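You operate a simulated robot arm through the tools that you are given. There is no shell and no other tool.

You are at the controls of a simulated two-armed robot. One attempt, no reset.

JOB
Shut the black clamp round the scaffold post and tighten its bolt to 15 Nm.
Fine: set the dial, and park the driver in its stand.

It is judged by the outcome, as a careful person would: the job done as asked, and still so three seconds after it is handed in. It fails if anything else is knocked over, pushed out of place, dropped, spilled or broken.

ROBOT AND FRAMES
Two 7-joint arms with three-finger grippers on one trunk that stands fixed in place. Base frame: the origin is at the foot of the trunk, x ahead of it, y to its left, z up. Units: m, rad, N and s.
The left shoulder is at [0.069, 0.126, 1.208], the right one opposite. With the tool pointing down near the work surface each hand reaches from about 0.1 to 0.66 m from the base axis, measured 20 degrees to its own side. Payload 2.94 kg a hand.
The TCP of each hand is the grasp point between the finger pads, 0.03 m short of the fingertips. In the tool frame z runs along the fingers and y along their closing line. The gripper opens to 0.128 m. The gripper's body begins 0.093 m behind the TCP.
Orientation is that of the tool frame in the base frame, as a unit quaternion [x, y, z, w]. With the fingers straight down and closing along the base's y, the tool's x points along the base's -x, its y along +y and its z along -z.

CONTROLS
- The arms move only by the tool servo_tool. It takes "left_rows", "right_rows" or both (then of equal length, played together; a hand with none holds still); each is a list of rows, each a list of 7 numbers: the shift along the base's x, y, z in m, then the turn, a rotation vector about the base's x, y, z in rad, then the finger opening in m, from 0 to 0.128. In form: [[tx, ty, tz, wx, wy, wz, jaw], ...]. A call has 1 to 20 rows; each row is the pose to reach, as a shift and turn from the pose commanded when the call began. Rows are played at 5 a second. More than 0.05 m and 0.15 rad between two rows, or a gripper value outside its range, and nothing of the call is played. A pose out of reach is approached as far as the arm can. The call stops where the force on the tool passes 60 N (or 10 N more than at its start, if that is more) or the arm is blocked; 0.2 s more then pass. Each finger halts on what it meets, pressing with about 22 N; the grip force reading is that of the motor and also rises with nothing between the fingers. The clock runs only during rows and for 0.2 s after the last one: add rows that repeat a pose to give the fingers time. It gives the time, the measured TCP pose, the force on the tool (base axes), the opening and the grip force at its end, in the units of the frame above (readings bear some noise), with the torque about the TCP (base axes, N m) and any sound that the robot's microphone picked up.
- Cameras (640 x 400 px; columns grow to the right, rows downward): "scene" is now at [0.1945, -0.0044, 1.3987]; the picture's right is [-0.07, -1.00, 0.00], its down [-0.35, 0.03, -0.94] and it looks along [0.93, -0.07, -0.35] (base axes); focal length 214 px, centre (320, 200). "left" rides on the left gripper at [0.069, 0.015, -0.12] in its tool frame; the picture's right is [-0.21, 0.98, 0.00], its down [-0.82, -0.18, -0.54] and it looks along [-0.53, -0.12, 0.84] (tool axes); focal length 251 px, centre (320, 200). "right" rides on the right gripper at [0.069, -0.015, -0.12] in its tool frame; the picture's right is [0.21, 0.98, 0.00], its down [-0.82, 0.18, -0.54] and it looks along [-0.53, 0.12, 0.84] (tool axes); focal length 251 px, centre (320, 200). There is no depth. A picture from a camera that has moved, and an enlarged one, comes with that camera's place and axes in the base frame and with its lens.
- grab_frame(camera): a new picture of that camera. No time passes.
- slide_trunk(by): slides the trunk up (or, below 0, down) by that many m; the arms and the scene camera ride with it, the base frame stays. It gives what a move gives, with no picture.
- turn_head(pan, tilt): turns the head with the scene camera to pan (to the left, within 1.396 rad either way) and tilt (down, from -0.506 to 1.204), counted from straight ahead of the robot. It gives what a move gives.
- close_up(camera, box): a new picture of the part [left, top, right, bottom] of that camera's present view, enlarged. No time passes.
- sign_off(): hands the job in; it is judged then, once.

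Nothing tells you positions but the pictures and the camera data. Unless the task says otherwise, let go and move clear before handing in.

The tools are called by a JSON object that holds its "method" and its "body". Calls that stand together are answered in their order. servo_tool: Moves the arms, as the interface text tells. Its arguments: {"type":"object","properties":{"left_rows":{"type":"array"},"right_rows":{"type":"array"}},"required":[]} The other tools are called the same way: slide_trunk (by) slides the trunk up or down; turn_head (pan, tilt) turns the head that bears the scene camera; grab_frame (camera) takes a picture; close_up (camera, box) takes an enlarged picture of a part of a camera's view; sign_off () hands the job in.

At the start:

```text
time_s: 0.0
left_tcp_pos: [0.5652, 0.2106, 1.309]
left_tool_rot: [0.0, 1.0, -0.001, 0.0]
left_force: [-0.5, -1.1, -0.8]
left_wrist_torque: [0.01, -0.01, 0.01]
left_finger_gap: 0.1279
left_gripper_force: 0.0
right_tcp_pos: [0.3604, -0.2014, 1.3754]
right_tool_rot: [0.0, 1.0, 0.0, 0.001]
right_force: [-0.4, 0.5, -0.2]
right_wrist_torque: [-0.01, 0.02, -0.01]
right_finger_gap: 0.1283
right_gripper_force: 0.1
trunk travel left (down, up): [-0.425, 0.122]
head pan, tilt: [-0.073, 0.36]
```

scene: 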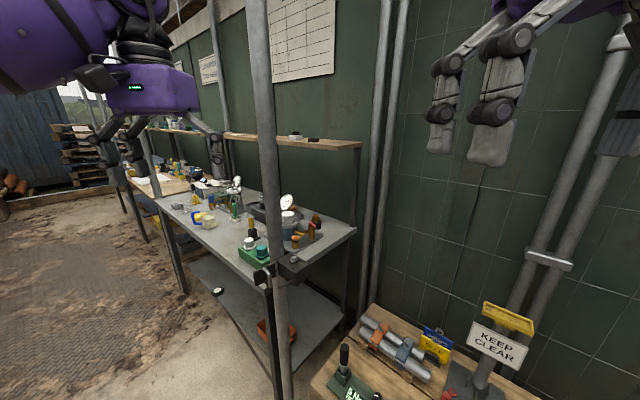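
right: 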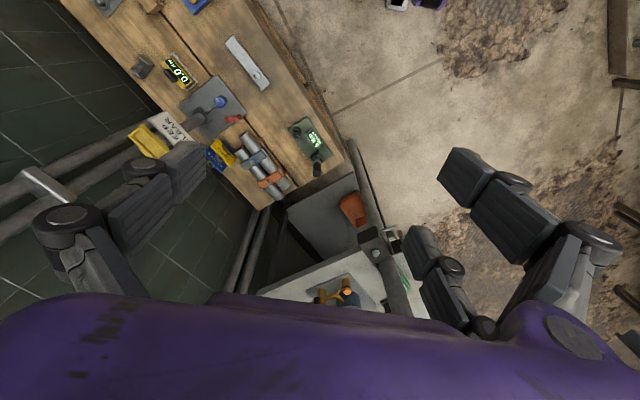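
left: 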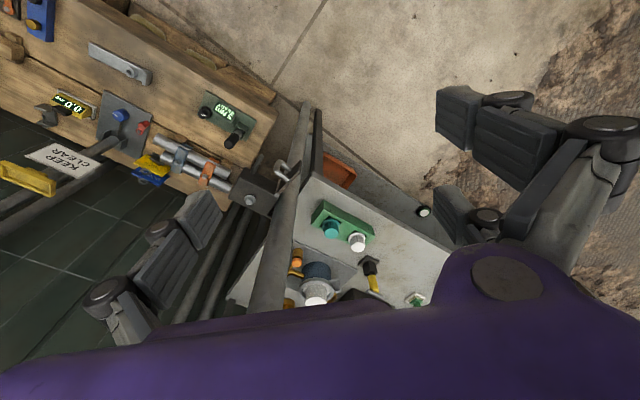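

I see a scaffold post with something black on it ahead, a green shelf behind, and a wooden bench low on the right with a device showing a display, a plate with knobs and tubes. I'll look more closely before moving anything.

{"method": "close_up", "body": {"camera": "scene", "box": [220, 200, 380, 300]}}

{"method": "close_up", "body": {"camera": "scene", "box": [300, 280, 540, 400]}}

{"method": "close_up", "body": {"camera": "left", "box": [0, 0, 320, 200]}}

{"method": "close_up", "body": {"camera": "left", "box": [180, 130, 420, 320]}}

{"method": "close_up", "body": {"camera": "right", "box": [80, 0, 360, 210]}}

```text
4.00 times, centred on (300, 250) of scene
camera zoom: at [0.1945, -0.0044, 1.3987], right [-0.07, -1.0, 0.0], down [-0.35, 0.03, -0.94], along [0.93, -0.07, -0.35], focal length 858 px, centre (400, 0)
```

zoom: 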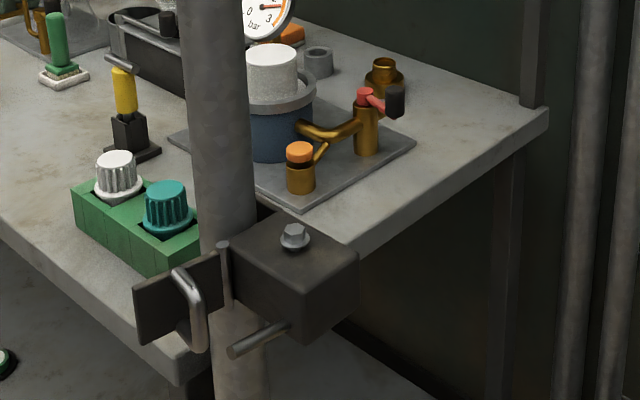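

```text
2.67 times, centred on (420, 340) of scene
camera zoom: at [0.1945, -0.0044, 1.3987], right [-0.07, -1.0, 0.0], down [-0.35, 0.03, -0.94], along [0.93, -0.07, -0.35], focal length 572 px, centre (53, -173)
```

zoom: 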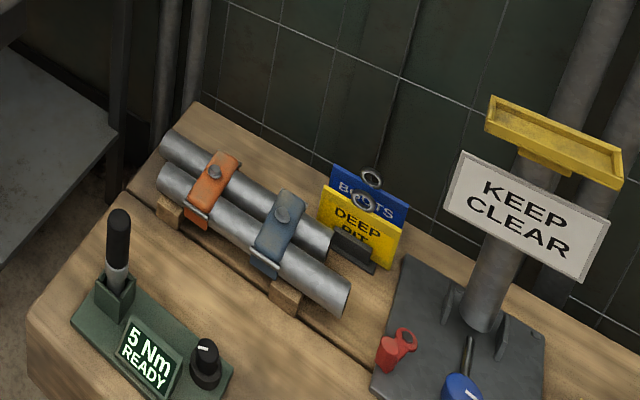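

```text
2.00 times, centred on (160, 100) of left
camera zoom: at [0.4968, 0.2248, 1.4294], right [0.21, 0.98, 0.0], down [0.82, -0.18, 0.54], along [0.53, -0.12, -0.84], focal length 503 px, centre (640, 400)
```

zoom: 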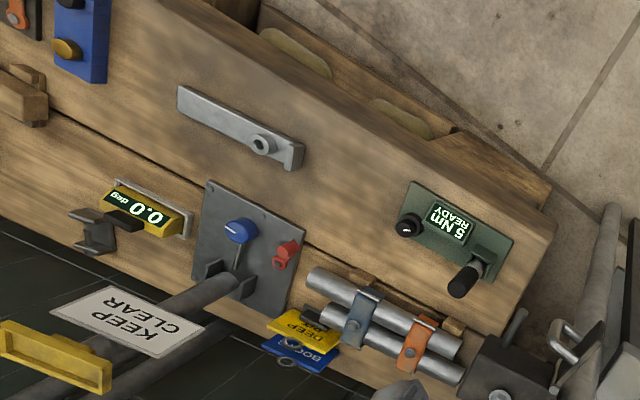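

```text
2.11 times, centred on (300, 225) of left
camera zoom: at [0.4968, 0.2248, 1.4294], right [0.21, 0.98, 0.0], down [0.82, -0.18, 0.54], along [0.53, -0.12, -0.84], focal length 529 px, centre (362, 147)
```

zoom: 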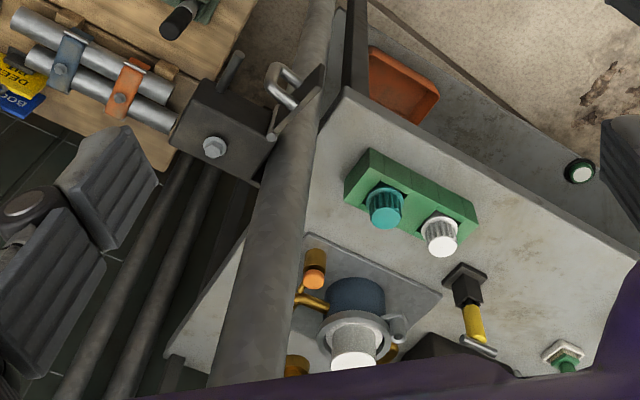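

```text
1.90 times, centred on (220, 105) of right
camera zoom: at [0.2912, -0.2162, 1.4952], right [-0.21, 0.98, 0.0], down [0.82, 0.18, 0.54], along [0.53, 0.12, -0.84], focal length 479 px, centre (510, 381)
```

zoom: 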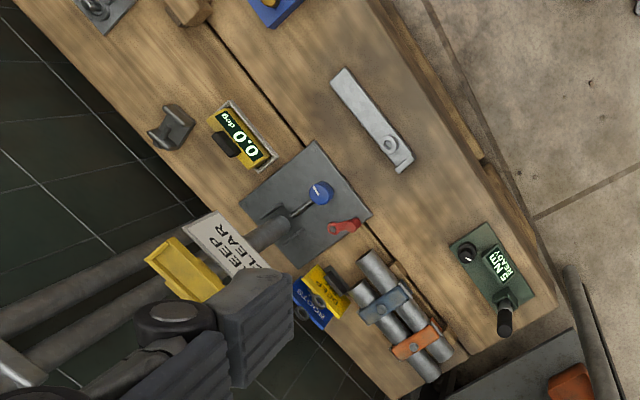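

The clamp sits on the post at about (0.73, 0.03, 1.01), with a bolt on top and an open gate. The driver stand is on the low bench at about (0.74, -0.14, 0.43), and its display reads 5 Nm. I'll turn the head for better views of both.

{"method": "turn_head", "body": {"pan": -0.25, "tilt": 0.95}}

{"method": "grab_frame", "body": {"camera": "scene"}}

{"method": "close_up", "body": {"camera": "scene", "box": [200, 100, 420, 240]}}

{"method": "close_up", "body": {"camera": "scene", "box": [220, 60, 320, 140]}}

```text
time_s: 1.0
left_tcp_pos: [0.5661, 0.2108, 1.3103]
left_tool_rot: [-0.001, 1.0, 0.0, 0.0]
left_force: [0.0, 0.1, -0.4]
left_wrist_torque: [0.02, 0.0, 0.02]
left_finger_gap: 0.1283
left_gripper_force: 0.1
right_tcp_pos: [0.3613, -0.2012, 1.3755]
right_tool_rot: [0.0, 1.0, 0.0, 0.0]
right_force: [0.3, 0.7, 0.4]
right_wrist_torque: [-0.02, -0.01, -0.01]
right_finger_gap: 0.1281
right_gripper_force: 0.1
trunk travel left (down, up): [-0.425, 0.122]
head pan, tilt: [-0.25, 0.949]
```

```text
taken
camera scene: at [0.1723, -0.0156, 1.3483], right [-0.25, -0.97, 0.0], down [-0.79, 0.2, -0.58], along [0.56, -0.14, -0.81], focal length 214 px, centre (320, 200)
```

scene: 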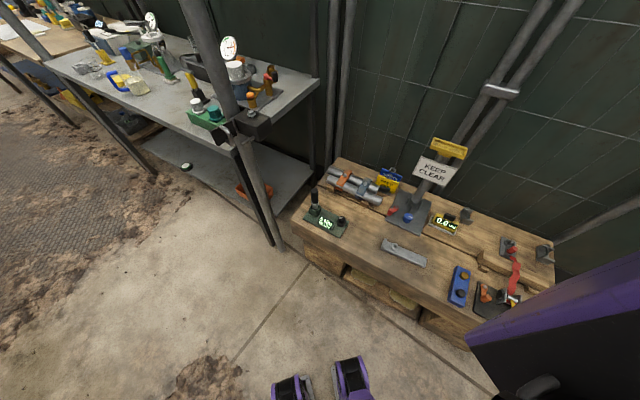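

```text
2.86 times, centred on (310, 170) of scene
camera zoom: at [0.1723, -0.0156, 1.3483], right [-0.25, -0.97, 0.0], down [-0.79, 0.2, -0.58], along [0.56, -0.14, -0.81], focal length 613 px, centre (349, 286)
```

zoom: 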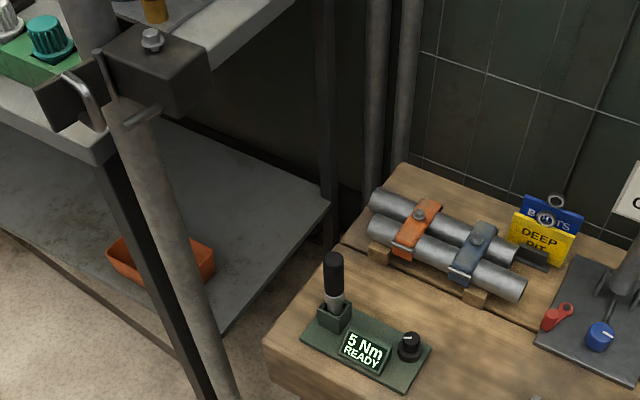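

```text
5.00 times, centred on (270, 100) of scene
camera zoom: at [0.1723, -0.0156, 1.3483], right [-0.25, -0.97, 0.0], down [-0.79, 0.2, -0.58], along [0.56, -0.14, -0.81], focal length 1072 px, centre (570, 700)
```

zoom: 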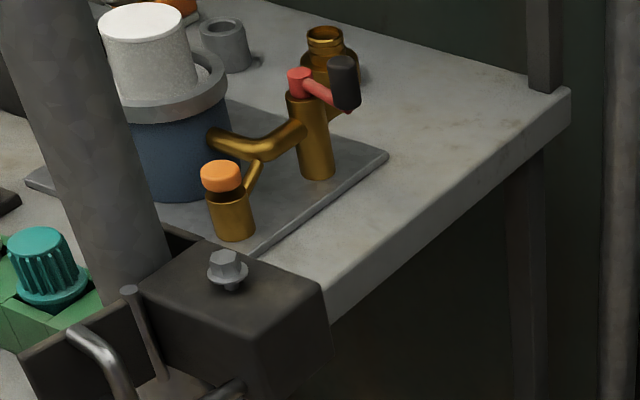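

The post axis is at about (0.76, 0.09). The clamp body is on its right/near side, and the gate hinges at about (0.735, 0.086), swung open to the near left. I'll bring the right hand's camera in for a closer look at the clamp.

{"method": "servo_tool", "body": {"right_rows": [[0.03, 0.01, -0.02, 0, -0.1, 0, 0.128], [0.06, 0.02, -0.04, 0, -0.2, 0, 0.128], [0.09, 0.03, -0.06, 0, -0.3, 0, 0.128], [0.12, 0.04, -0.08, 0, -0.4, 0, 0.128], [0.14, 0.05, -0.1, 0, -0.5, 0, 0.128]]}}

{"method": "grab_frame", "body": {"camera": "right"}}

{"method": "grab_frame", "body": {"camera": "scene"}}

```text
time_s: 2.2
left_tcp_pos: [0.5668, 0.2098, 1.3098]
left_tool_rot: [0.001, 1.0, -0.001, 0.0]
left_force: [0.8, 0.3, 0.5]
left_wrist_torque: [0.0, -0.02, -0.02]
left_finger_gap: 0.1279
left_gripper_force: 0.0
right_tcp_pos: [0.5005, -0.1501, 1.275]
right_tool_rot: [0.0, 0.969, 0.0, 0.249]
right_force: [0.1, -0.7, -0.2]
right_wrist_torque: [-0.02, 0.02, -0.01]
right_finger_gap: 0.1279
right_gripper_force: 0.1
trunk travel left (down, up): [-0.425, 0.122]
head pan, tilt: [-0.25, 0.949]
```

```text
taken
camera right: at [0.3819, -0.1655, 1.347], right [-0.19, 0.98, -0.1], down [0.46, 0.18, 0.87], along [0.87, 0.12, -0.48], focal length 251 px, centre (320, 200)
```

right: 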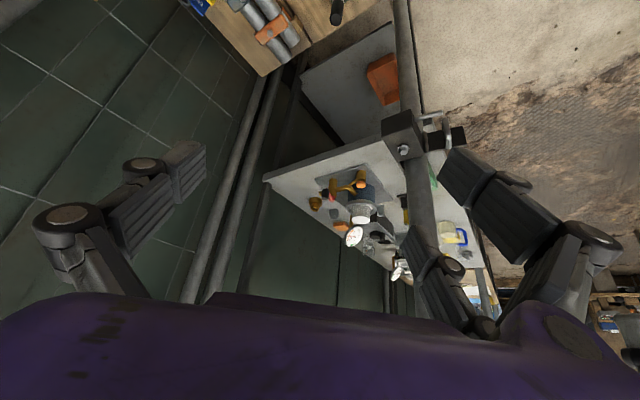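

```text
taken
camera scene: at [0.1723, -0.0153, 1.3482], right [-0.25, -0.97, 0.0], down [-0.79, 0.2, -0.58], along [0.56, -0.14, -0.81], focal length 214 px, centre (320, 200)
```

scene: 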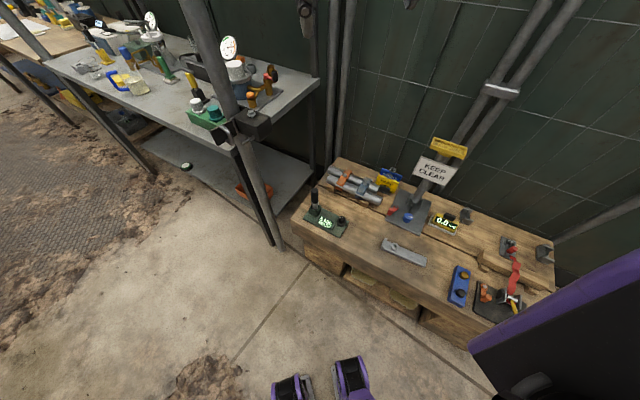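

{"method": "close_up", "body": {"camera": "right", "box": [350, 80, 480, 180]}}

```text
4.00 times, centred on (415, 130) of right
camera zoom: at [0.3819, -0.1655, 1.347], right [-0.19, 0.98, -0.1], down [0.46, 0.18, 0.87], along [0.87, 0.12, -0.48], focal length 1006 px, centre (-60, 480)
```

zoom: 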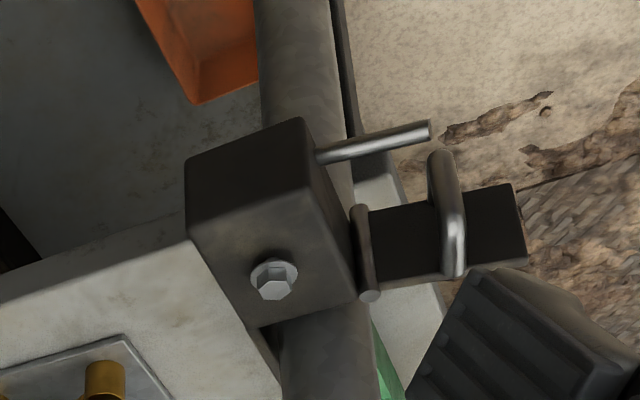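

{"method": "servo_tool", "body": {"left_rows": [[0.005, 0.015, -0.02, 0, 0, -0.14, 0.128], [0.01, 0.03, -0.04, 0, 0, -0.28, 0.128], [0.015, 0.045, -0.06, 0, 0, -0.42, 0.128], [0.02, 0.06, -0.08, 0, 0, -0.56, 0.128], [0.025, 0.07, -0.1, 0, 0, -0.7, 0.128], [0.03, 0.08, -0.11, 0, 0, -0.8, 0.128]]}}

{"method": "grab_frame", "body": {"camera": "left"}}

```text
time_s: 3.6
left_tcp_pos: [0.5487, 0.2362, 1.1883]
left_tool_rot: [0.386, 0.923, 0.0, 0.002]
left_force: [-0.1, -0.7, 0.1]
left_wrist_torque: [0.0, 0.01, 0.03]
left_finger_gap: 0.1276
left_gripper_force: 0.0
left hand out of reach, approached as far as the arm can: row 5, 6
right_tcp_pos: [0.4996, -0.1507, 1.2765]
right_tool_rot: [0.0, 0.969, 0.0, 0.248]
right_force: [0.1, 0.3, 1.0]
right_wrist_torque: [0.0, 0.0, 0.02]
right_finger_gap: 0.128
right_gripper_force: 0.0
trunk travel left (down, up): [-0.425, 0.122]
head pan, tilt: [-0.25, 0.949]
```

```text
taken
camera left: at [0.5098, 0.2953, 1.3078], right [0.85, 0.53, 0.0], down [0.45, -0.71, 0.54], along [0.29, -0.46, -0.84], focal length 251 px, centre (320, 200)
```

left: 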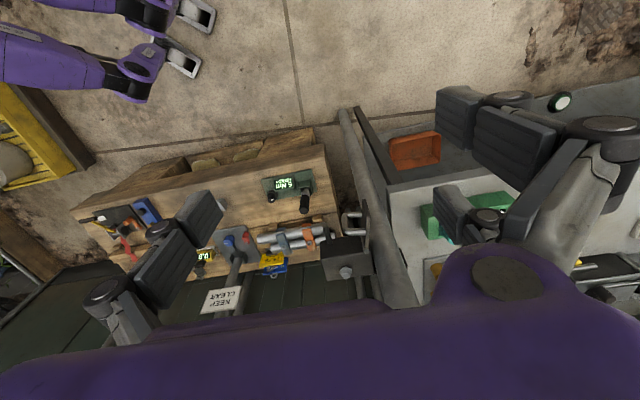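

{"method": "close_up", "body": {"camera": "left", "box": [300, 180, 420, 300]}}

{"method": "close_up", "body": {"camera": "left", "box": [220, 150, 340, 270]}}

{"method": "close_up", "body": {"camera": "scene", "box": [290, 170, 410, 250]}}

```text
3.33 times, centred on (360, 240) of left
camera zoom: at [0.5098, 0.2953, 1.3078], right [0.85, 0.53, 0.0], down [0.45, -0.71, 0.54], along [0.29, -0.46, -0.84], focal length 838 px, centre (187, 67)
```

zoom: 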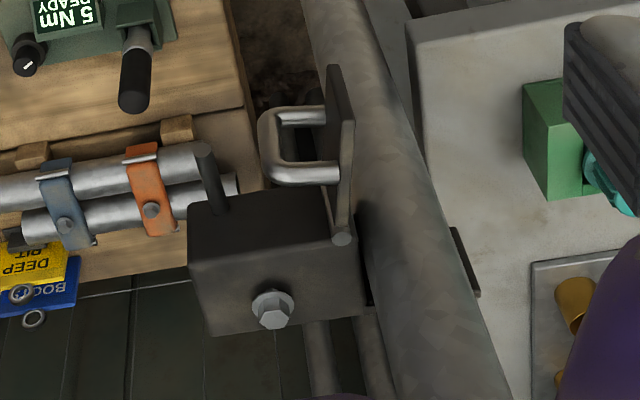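

```text
3.33 times, centred on (280, 210) of left
camera zoom: at [0.5098, 0.2953, 1.3078], right [0.85, 0.53, 0.0], down [0.45, -0.71, 0.54], along [0.29, -0.46, -0.84], focal length 838 px, centre (453, 167)
```

zoom: 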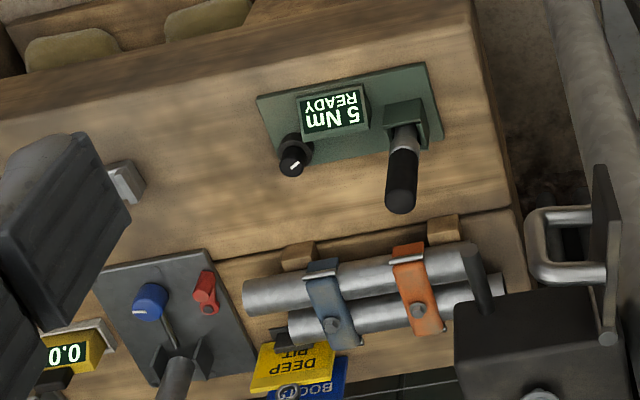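

```text
5.00 times, centred on (350, 210) of scene
camera zoom: at [0.1721, -0.0156, 1.3483], right [-0.25, -0.97, 0.0], down [-0.79, 0.2, -0.58], along [0.56, -0.14, -0.81], focal length 1072 px, centre (170, 150)
```

zoom: 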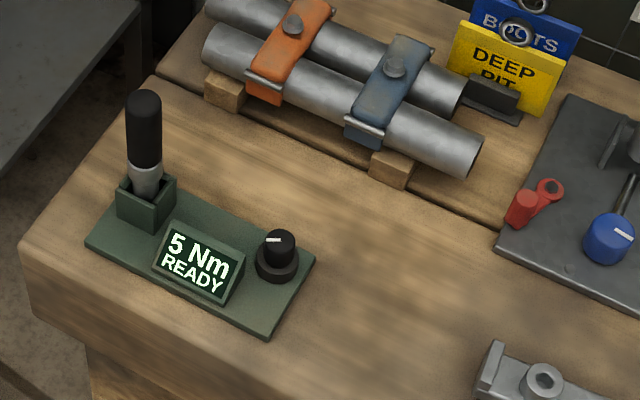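

The gate looks hinged at the body's near-left corner. It has a U-shaped bail on its outer face and needs to swing clockwise, as seen from above, across the post. The stand on the low bench has a cup holding the driver, a display and a black dial. I'll lower the trunk to see the clamp side-on and the stand from closer.

{"method": "slide_trunk", "body": {"by": -0.2}}

{"method": "turn_head", "body": {"pan": 0.0, "tilt": 0.35}}

{"method": "grab_frame", "body": {"camera": "scene"}}

{"method": "grab_frame", "body": {"camera": "right"}}

{"method": "grab_frame", "body": {"camera": "left"}}

```text
time_s: 5.8
left_tcp_pos: [0.5473, 0.236, 0.9892]
left_tool_rot: [0.389, 0.921, -0.001, 0.0]
left_force: [0.4, -0.2, 0.4]
left_wrist_torque: [0.01, -0.01, 0.05]
left_finger_gap: 0.1284
left_gripper_force: 0.0
right_tcp_pos: [0.5005, -0.1521, 1.0762]
right_tool_rot: [0.0, 0.969, 0.0, 0.248]
right_force: [-0.3, -0.2, 0.4]
right_wrist_torque: [-0.02, -0.05, 0.0]
right_finger_gap: 0.1277
right_gripper_force: 0.0
trunk travel left (down, up): [-0.225, 0.322]
head pan, tilt: [-0.25, 0.949]
```

```text
time_s: 6.8
left_tcp_pos: [0.5479, 0.2356, 0.9882]
left_tool_rot: [0.389, 0.921, -0.002, -0.001]
left_force: [0.2, 0.3, -0.8]
left_wrist_torque: [-0.01, 0.0, -0.02]
left_finger_gap: 0.1279
left_gripper_force: 0.0
right_tcp_pos: [0.5009, -0.152, 1.0759]
right_tool_rot: [0.0, 0.969, 0.0, 0.247]
right_force: [-0.2, -0.2, 0.3]
right_wrist_torque: [0.0, -0.02, 0.01]
right_finger_gap: 0.1279
right_gripper_force: 0.1
trunk travel left (down, up): [-0.225, 0.322]
head pan, tilt: [0.0, 0.351]
```

```text
taken
camera scene: at [0.2503, 0.0023, 1.1957], right [0.0, -1.0, 0.0], down [-0.34, 0.0, -0.94], along [0.94, 0.0, -0.34], focal length 214 px, centre (320, 200)
```

scene: 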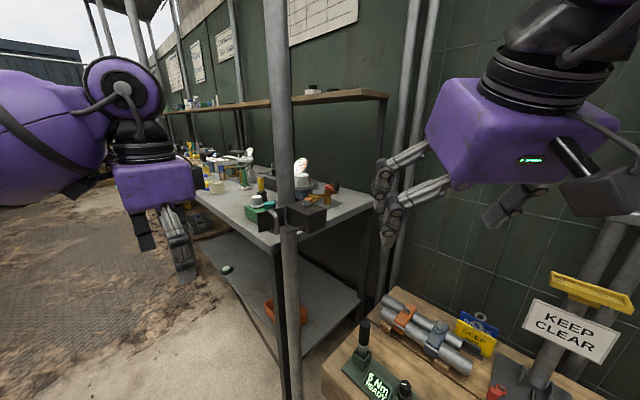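

```text
taken
camera right: at [0.3822, -0.1662, 1.1474], right [-0.19, 0.98, -0.1], down [0.46, 0.18, 0.87], along [0.87, 0.12, -0.48], focal length 251 px, centre (320, 200)
```

right: 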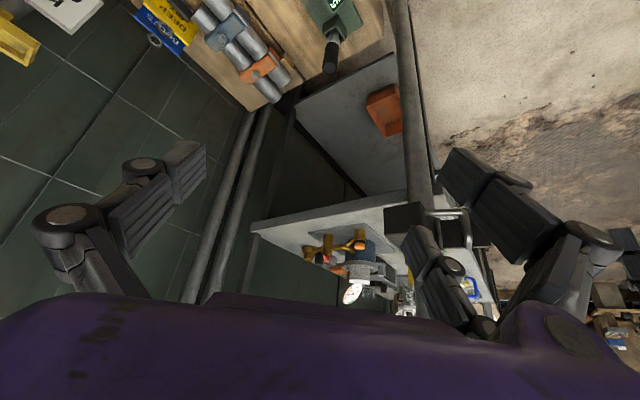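

```text
taken
camera left: at [0.5102, 0.2952, 1.1082], right [0.85, 0.53, 0.0], down [0.44, -0.71, 0.54], along [0.28, -0.46, -0.84], focal length 251 px, centre (320, 200)
```

left: 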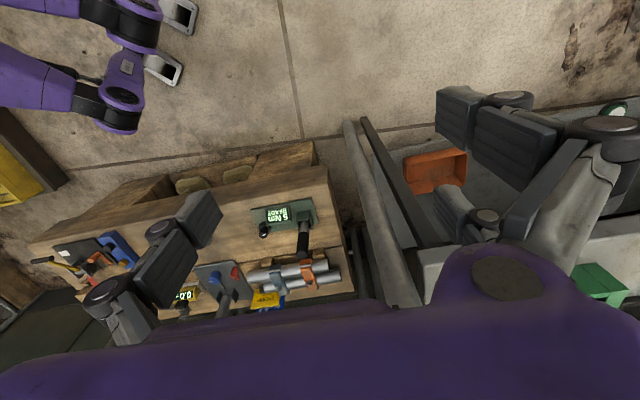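

{"method": "close_up", "body": {"camera": "scene", "box": [240, 180, 340, 250]}}

{"method": "close_up", "body": {"camera": "right", "box": [370, 180, 500, 270]}}

{"method": "close_up", "body": {"camera": "left", "box": [230, 170, 350, 280]}}

{"method": "close_up", "body": {"camera": "scene", "box": [320, 300, 480, 400]}}

```text
5.71 times, centred on (290, 215) of scene
camera zoom: at [0.2503, 0.0023, 1.1957], right [0.0, -1.0, 0.0], down [-0.34, 0.0, -0.94], along [0.94, 0.0, -0.34], focal length 1226 px, centre (491, 114)
```

zoom: 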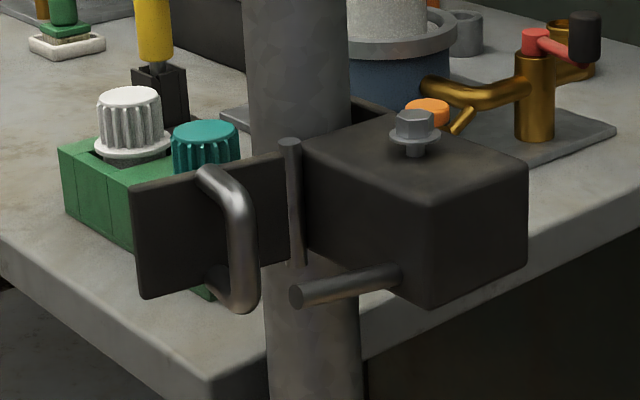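

```text
4.44 times, centred on (435, 225) of right
camera zoom: at [0.3822, -0.1662, 1.1474], right [-0.19, 0.98, -0.1], down [0.46, 0.18, 0.87], along [0.87, 0.12, -0.48], focal length 1118 px, centre (-191, 89)
```

zoom: 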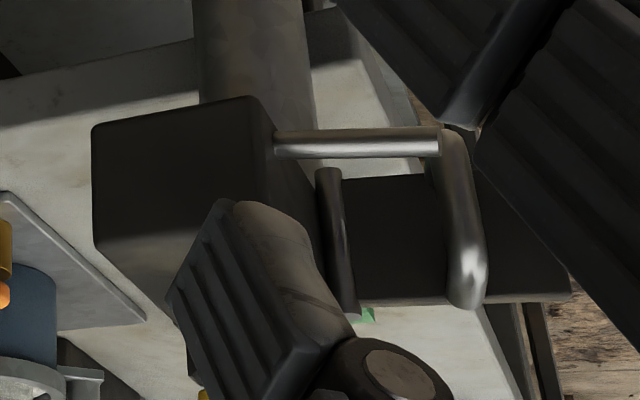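

```text
3.64 times, centred on (290, 225) of left
camera zoom: at [0.5102, 0.2952, 1.1082], right [0.85, 0.53, 0.0], down [0.44, -0.71, 0.54], along [0.28, -0.46, -0.84], focal length 914 px, centre (429, 109)
```

zoom: 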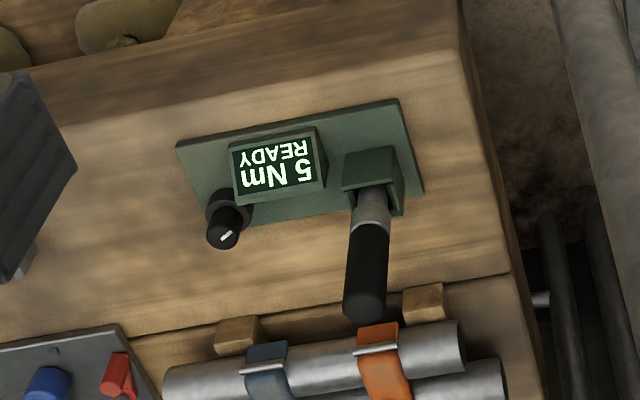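

```text
4.00 times, centred on (400, 350) of scene
camera zoom: at [0.2503, 0.0023, 1.1957], right [0.0, -1.0, 0.0], down [-0.34, 0.0, -0.94], along [0.94, 0.0, -0.34], focal length 858 px, centre (0, -400)
```

zoom: 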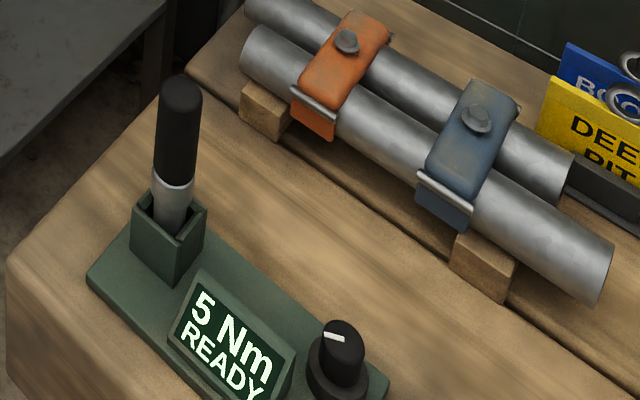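

I now have good estimates:
- **Bolt:** (0.724, 0.034, 1.016)
- **Hinge:** (0.729, 0.087)
- **Open gate tip:** (0.692, 0.142)
- **Bail bar:** (0.675, 0.100), z 0.963–1.003
- **Driver:** (0.718, -0.130)
- **Dial:** (0.631, -0.232, 0.513)

I'll shut the gate with the left hand first, starting with a null move to check where its command reference sits.

{"method": "servo_tool", "body": {"left_rows": [[0, 0, 0, 0, 0, 0, 0.128]]}}

```text
time_s: 7.2
left_tcp_pos: [0.5469, 0.2357, 0.9877]
left_tool_rot: [0.389, 0.921, 0.0, -0.001]
left_force: [-0.9, -0.5, -0.1]
left_wrist_torque: [0.02, 0.02, -0.02]
left_finger_gap: 0.128
left_gripper_force: 0.2
right_tcp_pos: [0.5006, -0.1523, 1.0764]
right_tool_rot: [0.0, 0.969, 0.0, 0.248]
right_force: [-0.3, 0.2, -0.3]
right_wrist_torque: [-0.03, -0.02, -0.03]
right_finger_gap: 0.1279
right_gripper_force: 0.1
trunk travel left (down, up): [-0.225, 0.322]
head pan, tilt: [0.0, 0.351]
```

{"method": "servo_tool", "body": {"left_rows": [[0, 0, 0.01, -0.102, -0.1, 0, 0.128], [0, 0, 0.02, -0.205, -0.199, 0, 0.128], [0, 0, 0.02, -0.307, -0.299, 0, 0.128], [0.005, -0.005, 0.02, -0.409, -0.398, 0, 0.128], [0.01, -0.01, 0.02, -0.512, -0.498, 0, 0.128], [0.015, -0.02, 0.02, -0.614, -0.598, 0, 0.1], [0.02, -0.03, 0.015, -0.716, -0.697, 0, 0.08], [0.03, -0.04, 0.01, -0.819, -0.797, 0, 0.06], [0.035, -0.045, 0.005, -0.921, -0.896, 0, 0.05], [0.04, -0.05, 0.0, -1.023, -0.996, 0, 0.04], [0.045, -0.055, -0.003, -1.126, -1.095, 0, 0.034]]}}

{"method": "grab_frame", "body": {"camera": "left"}}

{"method": "grab_frame", "body": {"camera": "scene"}}

```text
time_s: 9.6
left_tcp_pos: [0.595, 0.1743, 0.9956]
left_tool_rot: [0.284, 0.647, -0.27, 0.654]
left_force: [-2.1, 2.4, -9.3]
left_wrist_torque: [-0.76, -0.64, 0.0]
left_finger_gap: 0.0339
left_gripper_force: 0.1
left hand out of reach, approached as far as the arm can: row 6, 7, 8, 9, 10
right_tcp_pos: [0.5018, -0.1538, 1.0757]
right_tool_rot: [0.001, 0.969, 0.001, 0.247]
right_force: [0.0, -1.9, 0.4]
right_wrist_torque: [0.16, 0.02, 0.09]
right_finger_gap: 0.1278
right_gripper_force: 0.0
trunk travel left (down, up): [-0.225, 0.322]
head pan, tilt: [0.0, 0.351]
```

```text
taken
camera left: at [0.5243, 0.2716, 0.9273], right [0.7, 0.67, 0.24], down [-0.52, 0.25, 0.82], along [0.49, -0.69, 0.53], focal length 251 px, centre (320, 200)
```

left: 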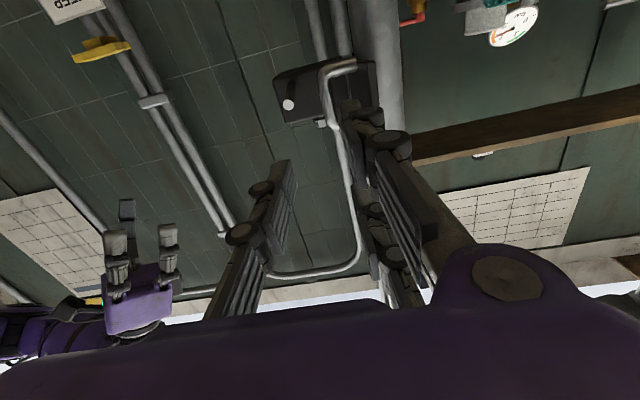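

```text
taken
camera scene: at [0.2506, -0.0004, 1.1957], right [0.0, -1.0, 0.0], down [-0.34, 0.0, -0.94], along [0.94, 0.0, -0.34], focal length 214 px, centre (320, 200)
```

scene: 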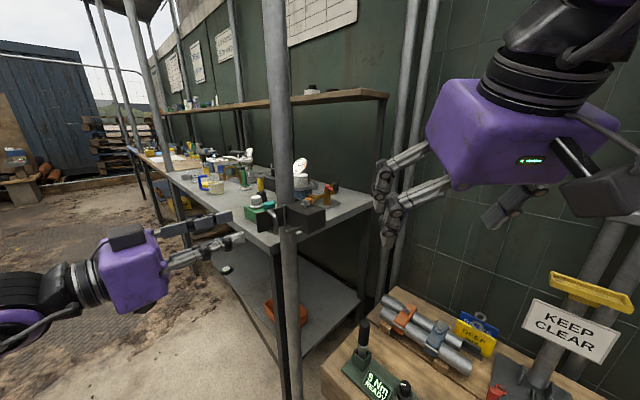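

{"method": "servo_tool", "body": {"left_rows": [[0, 0, 0, 0, 0, 0, 0.034], [0, 0, 0, 0, 0, 0, 0.034]]}}

{"method": "close_up", "body": {"camera": "left", "box": [240, 40, 440, 180]}}

{"method": "close_up", "body": {"camera": "scene", "box": [200, 170, 340, 260]}}

```text
time_s: 10.2
left_tcp_pos: [0.5934, 0.1812, 0.9848]
left_tool_rot: [0.275, 0.651, -0.276, 0.651]
left_force: [-0.1, -0.2, -0.1]
left_wrist_torque: [-0.02, -0.02, -0.01]
left_finger_gap: 0.0339
left_gripper_force: 0.0
right_tcp_pos: [0.5012, -0.1497, 1.0761]
right_tool_rot: [0.0, 0.969, 0.0, 0.249]
right_force: [0.6, 0.8, 0.5]
right_wrist_torque: [-0.01, 0.01, 0.0]
right_finger_gap: 0.128
right_gripper_force: 0.1
trunk travel left (down, up): [-0.225, 0.322]
head pan, tilt: [0.0, 0.351]
```

```text
2.86 times, centred on (340, 110) of left
camera zoom: at [0.5208, 0.277, 0.9158], right [0.7, 0.68, 0.21], down [-0.51, 0.26, 0.82], along [0.5, -0.68, 0.53], focal length 718 px, centre (263, 457)
```

zoom: 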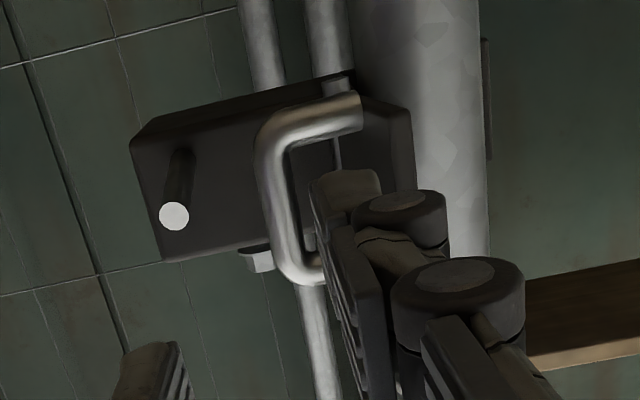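

```text
4.44 times, centred on (270, 215) of scene
camera zoom: at [0.2506, 0.0031, 1.1957], right [0.0, -1.0, 0.0], down [-0.34, 0.0, -0.94], along [0.94, 0.0, -0.34], focal length 953 px, centre (542, 133)
```

zoom: 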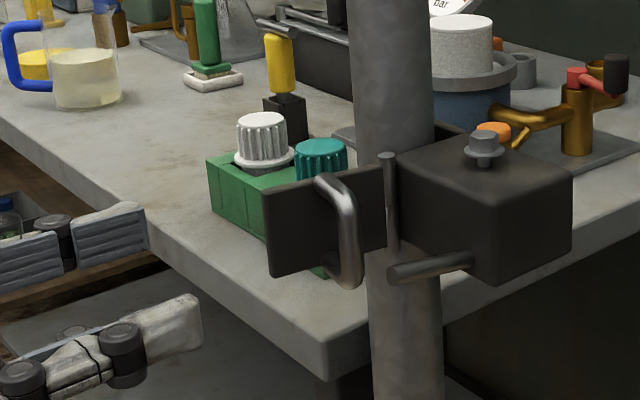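

{"method": "close_up", "body": {"camera": "left", "box": [280, 50, 370, 150]}}

{"method": "close_up", "body": {"camera": "scene", "box": [250, 190, 314, 240]}}

{"method": "grab_frame", "body": {"camera": "right"}}

```text
4.00 times, centred on (325, 100) of left
camera zoom: at [0.5208, 0.277, 0.9158], right [0.7, 0.68, 0.21], down [-0.51, 0.26, 0.82], along [0.5, -0.68, 0.53], focal length 1006 px, centre (300, 600)
```

zoom: 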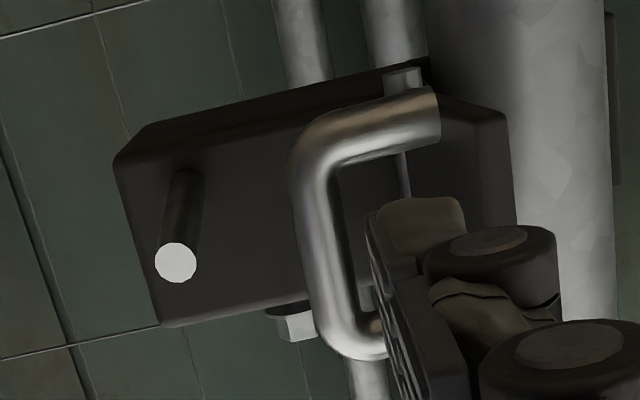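

```text
8.00 times, centred on (282, 215) of scene
camera zoom: at [0.2506, 0.0031, 1.1957], right [0.0, -1.0, 0.0], down [-0.34, 0.0, -0.94], along [0.94, 0.0, -0.34], focal length 1716 px, centre (624, 80)
```

zoom: 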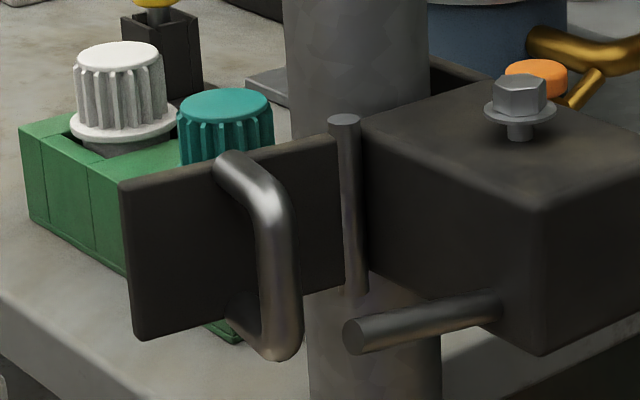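

```text
taken
camera right: at [0.3824, -0.1655, 1.1474], right [-0.19, 0.98, -0.1], down [0.46, 0.18, 0.87], along [0.87, 0.12, -0.48], focal length 251 px, centre (320, 200)
```

right: 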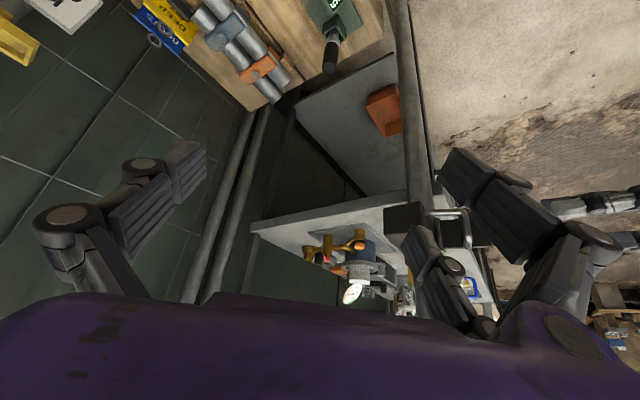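

The left hand is level, pointing about -46° toward the bail bar. The bar is roughly 0.118 m ahead and 8 mm to the side, and the rod sits next to it. I'll narrow the jaw, correct sideways, go halfway and look again.

{"method": "servo_tool", "body": {"left_rows": [[0.0056, 0.0054, -0.007, 0, 0, 0, 0.024], [0.0195, -0.0089, -0.007, 0, 0, 0, 0.024], [0.0335, -0.0233, -0.007, 0, 0, 0, 0.024], [0.0474, -0.0376, -0.007, 0, 0, 0, 0.024], [0.0474, -0.0376, -0.007, 0, 0, 0, 0.024]]}}

{"method": "close_up", "body": {"camera": "left", "box": [240, 40, 400, 180]}}

{"method": "close_up", "body": {"camera": "scene", "box": [240, 180, 320, 240]}}

```text
time_s: 11.4
left_tcp_pos: [0.6402, 0.143, 0.979]
left_tool_rot: [0.274, 0.652, -0.274, 0.651]
left_force: [1.2, 0.2, 0.2]
left_wrist_torque: [-0.01, 0.01, 0.02]
left_finger_gap: 0.0239
left_gripper_force: 0.0
right_tcp_pos: [0.5007, -0.1515, 1.0753]
right_tool_rot: [0.0, 0.969, 0.0, 0.248]
right_force: [1.5, -0.6, 0.6]
right_wrist_torque: [0.03, 0.01, 0.03]
right_finger_gap: 0.1281
right_gripper_force: 0.2
trunk travel left (down, up): [-0.225, 0.322]
head pan, tilt: [0.0, 0.351]
```

```text
2.86 times, centred on (320, 110) of left
camera zoom: at [0.5678, 0.239, 0.9099], right [0.7, 0.68, 0.21], down [-0.51, 0.26, 0.82], along [0.5, -0.69, 0.53], focal length 718 px, centre (320, 457)
```

zoom: 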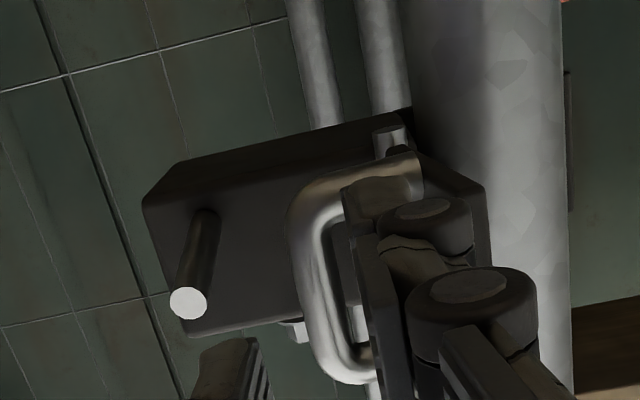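

```text
6.67 times, centred on (280, 210) of scene
camera zoom: at [0.2502, 0.0018, 1.1958], right [0.0, -1.0, 0.0], down [-0.34, 0.0, -0.94], along [0.94, 0.0, -0.34], focal length 1430 px, centre (587, 133)
```

zoom: 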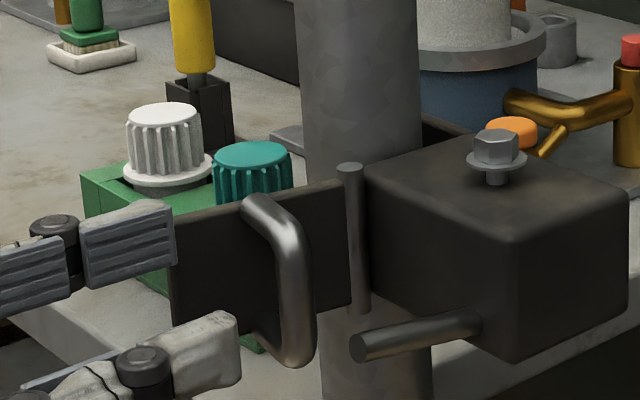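

{"method": "servo_tool", "body": {"left_rows": [[0.0, 0.0, -0.007, 0, 0, 0, 0.024], [0.0104, -0.0108, -0.007, 0, 0, 0, 0.024], [0.0209, -0.0215, -0.007, 0, 0, 0, 0.024], [0.0313, -0.0323, -0.007, 0, 0, 0, 0.024], [0.0313, -0.0323, -0.007, 0, 0, 0, 0.024]]}}

{"method": "close_up", "body": {"camera": "left", "box": [240, 40, 400, 180]}}

{"method": "close_up", "body": {"camera": "scene", "box": [240, 180, 320, 240]}}

```text
time_s: 12.4
left_tcp_pos: [0.6691, 0.1229, 0.9712]
left_tool_rot: [0.273, 0.653, -0.271, 0.652]
left_force: [-42.0, 53.3, -3.6]
left_wrist_torque: [-0.77, -0.78, 1.74]
left_finger_gap: 0.0274
left_gripper_force: 1.0
right_tcp_pos: [0.496, -0.1457, 1.0796]
right_tool_rot: [-0.001, 0.968, -0.003, 0.25]
right_force: [-0.1, -0.5, -0.4]
right_wrist_torque: [-0.02, -0.03, 0.01]
right_finger_gap: 0.128
right_gripper_force: 0.0
trunk travel left (down, up): [-0.225, 0.322]
head pan, tilt: [0.0, 0.351]
stopped in row 5 (left hand): the force on the tool passed its limit at 72 N (the readings are from after the stop); the commanded pose is now the measured one
```

```text
2.86 times, centred on (320, 110) of left
camera zoom: at [0.5956, 0.2173, 0.9029], right [0.69, 0.69, 0.22], down [-0.51, 0.25, 0.82], along [0.51, -0.68, 0.53], focal length 718 px, centre (320, 457)
```

zoom: 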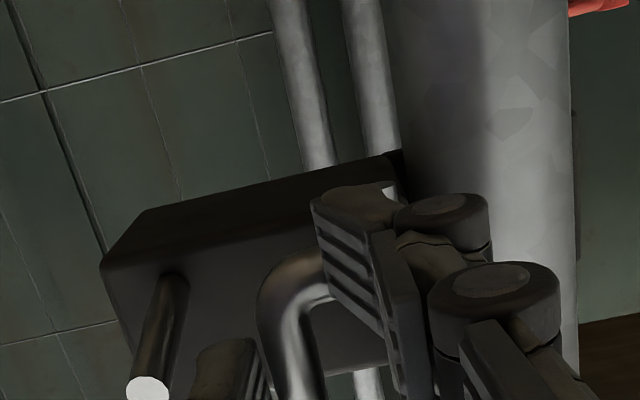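

```text
6.67 times, centred on (280, 210) of scene
camera zoom: at [0.2446, 0.0085, 1.197], right [0.0, -1.0, 0.01], down [-0.34, -0.01, -0.94], along [0.94, 0.0, -0.34], focal length 1430 px, centre (587, 133)
```

zoom: 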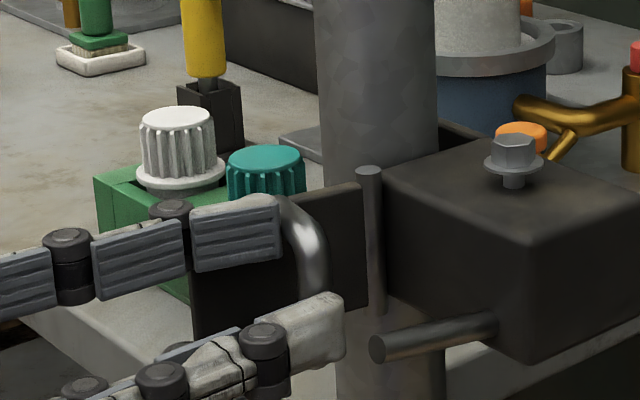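

The left hand was stopped by contact on its far finger, apparently against the bail or gate. I'll look closer before doing anything else.

{"method": "grab_frame", "body": {"camera": "left"}}

{"method": "close_up", "body": {"camera": "scene", "box": [180, 170, 340, 270]}}

{"method": "close_up", "body": {"camera": "right", "box": [370, 120, 600, 280]}}

```text
taken
camera left: at [0.5956, 0.2173, 0.9029], right [0.69, 0.69, 0.22], down [-0.51, 0.25, 0.82], along [0.51, -0.68, 0.53], focal length 251 px, centre (320, 200)
```

left: 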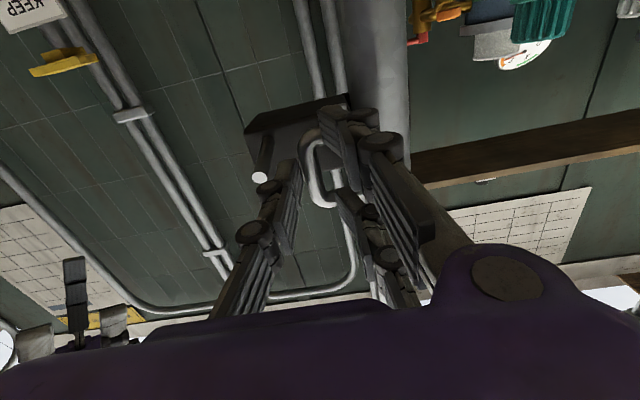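

```text
4.00 times, centred on (260, 220) of scene
camera zoom: at [0.2446, 0.0085, 1.197], right [0.0, -1.0, 0.01], down [-0.34, -0.01, -0.94], along [0.94, 0.0, -0.34], focal length 858 px, centre (560, 120)
```

zoom: 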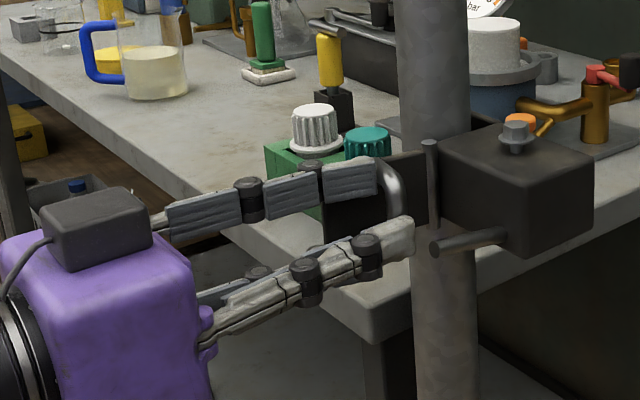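

```text
2.50 times, centred on (485, 200) of right
camera zoom: at [0.3768, -0.1604, 1.1502], right [-0.19, 0.98, -0.11], down [0.46, 0.18, 0.87], along [0.87, 0.11, -0.48], focal length 629 px, centre (-92, 200)
```

zoom: 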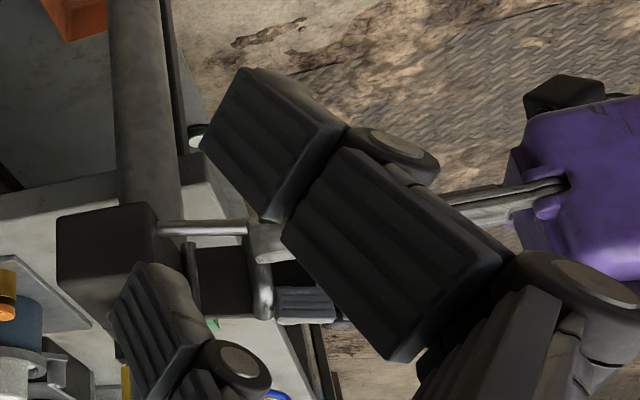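

The picture shows each hand really has one thumb on its -y side and two spread fingers on its +y side. The upper of the two fingers caught on the bail's leg. I'll back off, make a fist and push the gate round by its free outer end instead.

{"method": "servo_tool", "body": {"left_rows": [[-0.014, 0.0143, 0.0, 0, 0, 0, 0.024], [-0.028, 0.0287, 0.002, 0, 0, 0, 0.024], [-0.042, 0.043, 0.006, 0, 0, 0, 0.024], [-0.042, 0.043, 0.006, 0, 0, 0, 0.0], [-0.042, 0.043, 0.006, 0, 0, 0, 0.0]]}}

{"method": "grab_frame", "body": {"camera": "left"}}

{"method": "close_up", "body": {"camera": "scene", "box": [180, 170, 340, 270]}}

```text
time_s: 13.6
left_tcp_pos: [0.6301, 0.157, 0.9753]
left_tool_rot: [0.275, 0.654, -0.273, 0.65]
left_force: [-0.7, -0.7, 0.9]
left_wrist_torque: [-0.01, -0.02, 0.03]
left_finger_gap: 0.0001
left_gripper_force: 3.6
right_tcp_pos: [0.5013, -0.1505, 1.0775]
right_tool_rot: [0.0, 0.969, 0.0, 0.249]
right_force: [-1.0, -0.1, 0.6]
right_wrist_torque: [-0.02, 0.01, 0.0]
right_finger_gap: 0.1281
right_gripper_force: 0.0
trunk travel left (down, up): [-0.225, 0.322]
head pan, tilt: [0.0, 0.351]
```

```text
taken
camera left: at [0.5569, 0.2534, 0.9073], right [0.7, 0.68, 0.22], down [-0.5, 0.25, 0.82], along [0.51, -0.68, 0.52], focal length 251 px, centre (320, 200)
```

left: 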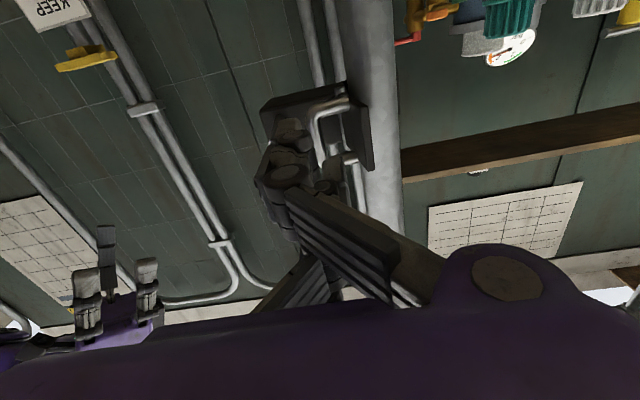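

```text
4.00 times, centred on (260, 220) of scene
camera zoom: at [0.2501, 0.0023, 1.1958], right [0.0, -1.0, 0.0], down [-0.34, 0.0, -0.94], along [0.94, 0.0, -0.34], focal length 858 px, centre (560, 120)
```

zoom: 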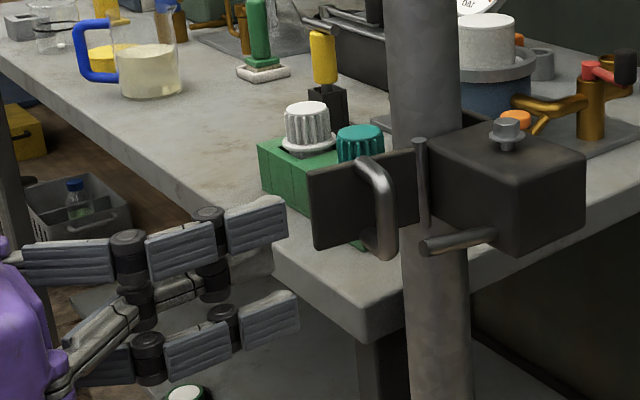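

Each hand has two spread fingers on +y and a thumb between them, and the gate hasn't moved. I'll raise the fist so its lower finger is level with the gate's middle, go to just in front of the gate's outer end and check.

{"method": "servo_tool", "body": {"left_rows": [[0, 0, 0.014, 0, 0, 0, 0], [0, 0, 0.027, 0, 0, 0, 0], [0.0124, -0.0094, 0.027, 0, 0, 0, 0], [0.0248, -0.0188, 0.027, 0, 0, 0, 0], [0.0248, -0.0188, 0.027, 0, 0, 0, 0]]}}

{"method": "close_up", "body": {"camera": "left", "box": [220, 50, 400, 200]}}

{"method": "close_up", "body": {"camera": "scene", "box": [220, 180, 320, 250]}}

{"method": "close_up", "body": {"camera": "right", "box": [370, 120, 600, 280]}}

```text
time_s: 14.8
left_tcp_pos: [0.6556, 0.1388, 1.0033]
left_tool_rot: [0.275, 0.655, -0.272, 0.65]
left_force: [0.9, 0.3, 0.3]
left_wrist_torque: [0.02, 0.03, -0.01]
left_finger_gap: 0.0001
left_gripper_force: 3.0
right_tcp_pos: [0.5014, -0.1514, 1.0758]
right_tool_rot: [0.0, 0.969, 0.0, 0.248]
right_force: [1.0, 0.5, -0.2]
right_wrist_torque: [0.0, 0.02, -0.02]
right_finger_gap: 0.1281
right_gripper_force: 0.0
trunk travel left (down, up): [-0.225, 0.322]
head pan, tilt: [0.0, 0.351]
```

```text
2.67 times, centred on (310, 125) of left
camera zoom: at [0.5815, 0.2348, 0.9339], right [0.7, 0.68, 0.22], down [-0.5, 0.25, 0.82], along [0.51, -0.68, 0.52], focal length 670 px, centre (347, 400)
```

zoom: 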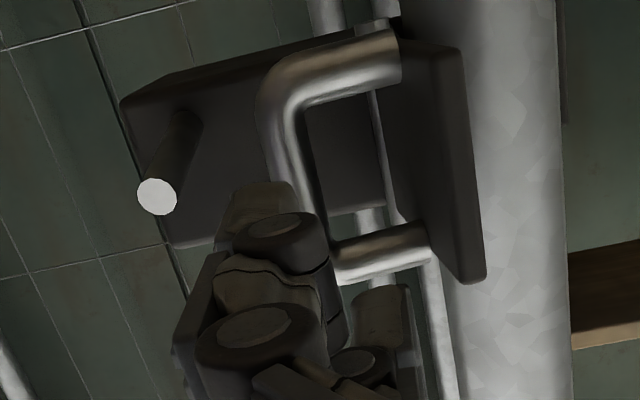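

```text
5.71 times, centred on (270, 215) of scene
camera zoom: at [0.2502, 0.0024, 1.1958], right [0.0, -1.0, 0.0], down [-0.34, 0.0, -0.94], along [0.94, 0.0, -0.34], focal length 1226 px, centre (606, 114)
```

zoom: 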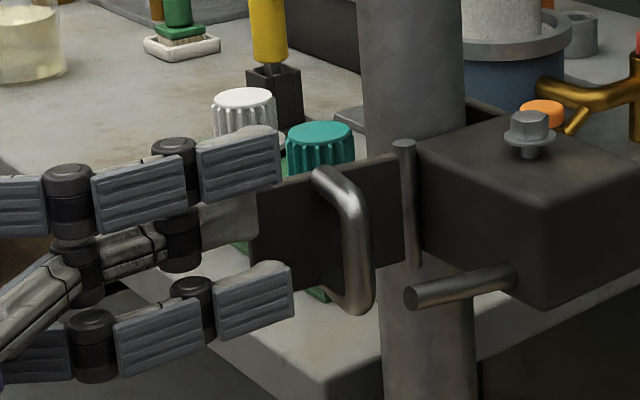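

```text
2.50 times, centred on (485, 200) of right
camera zoom: at [0.382, -0.1661, 1.1476], right [-0.19, 0.98, -0.1], down [0.46, 0.18, 0.87], along [0.87, 0.12, -0.48], focal length 629 px, centre (-92, 200)
```

zoom: 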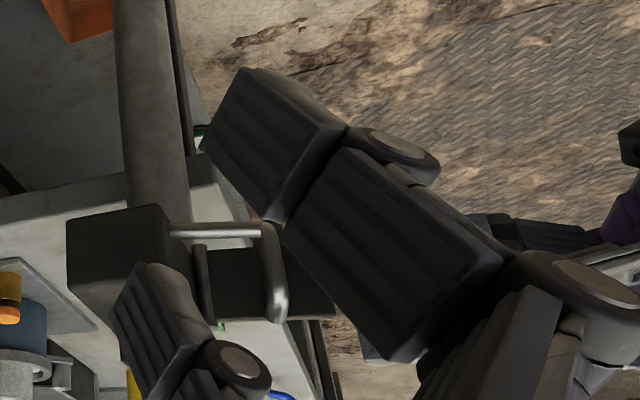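

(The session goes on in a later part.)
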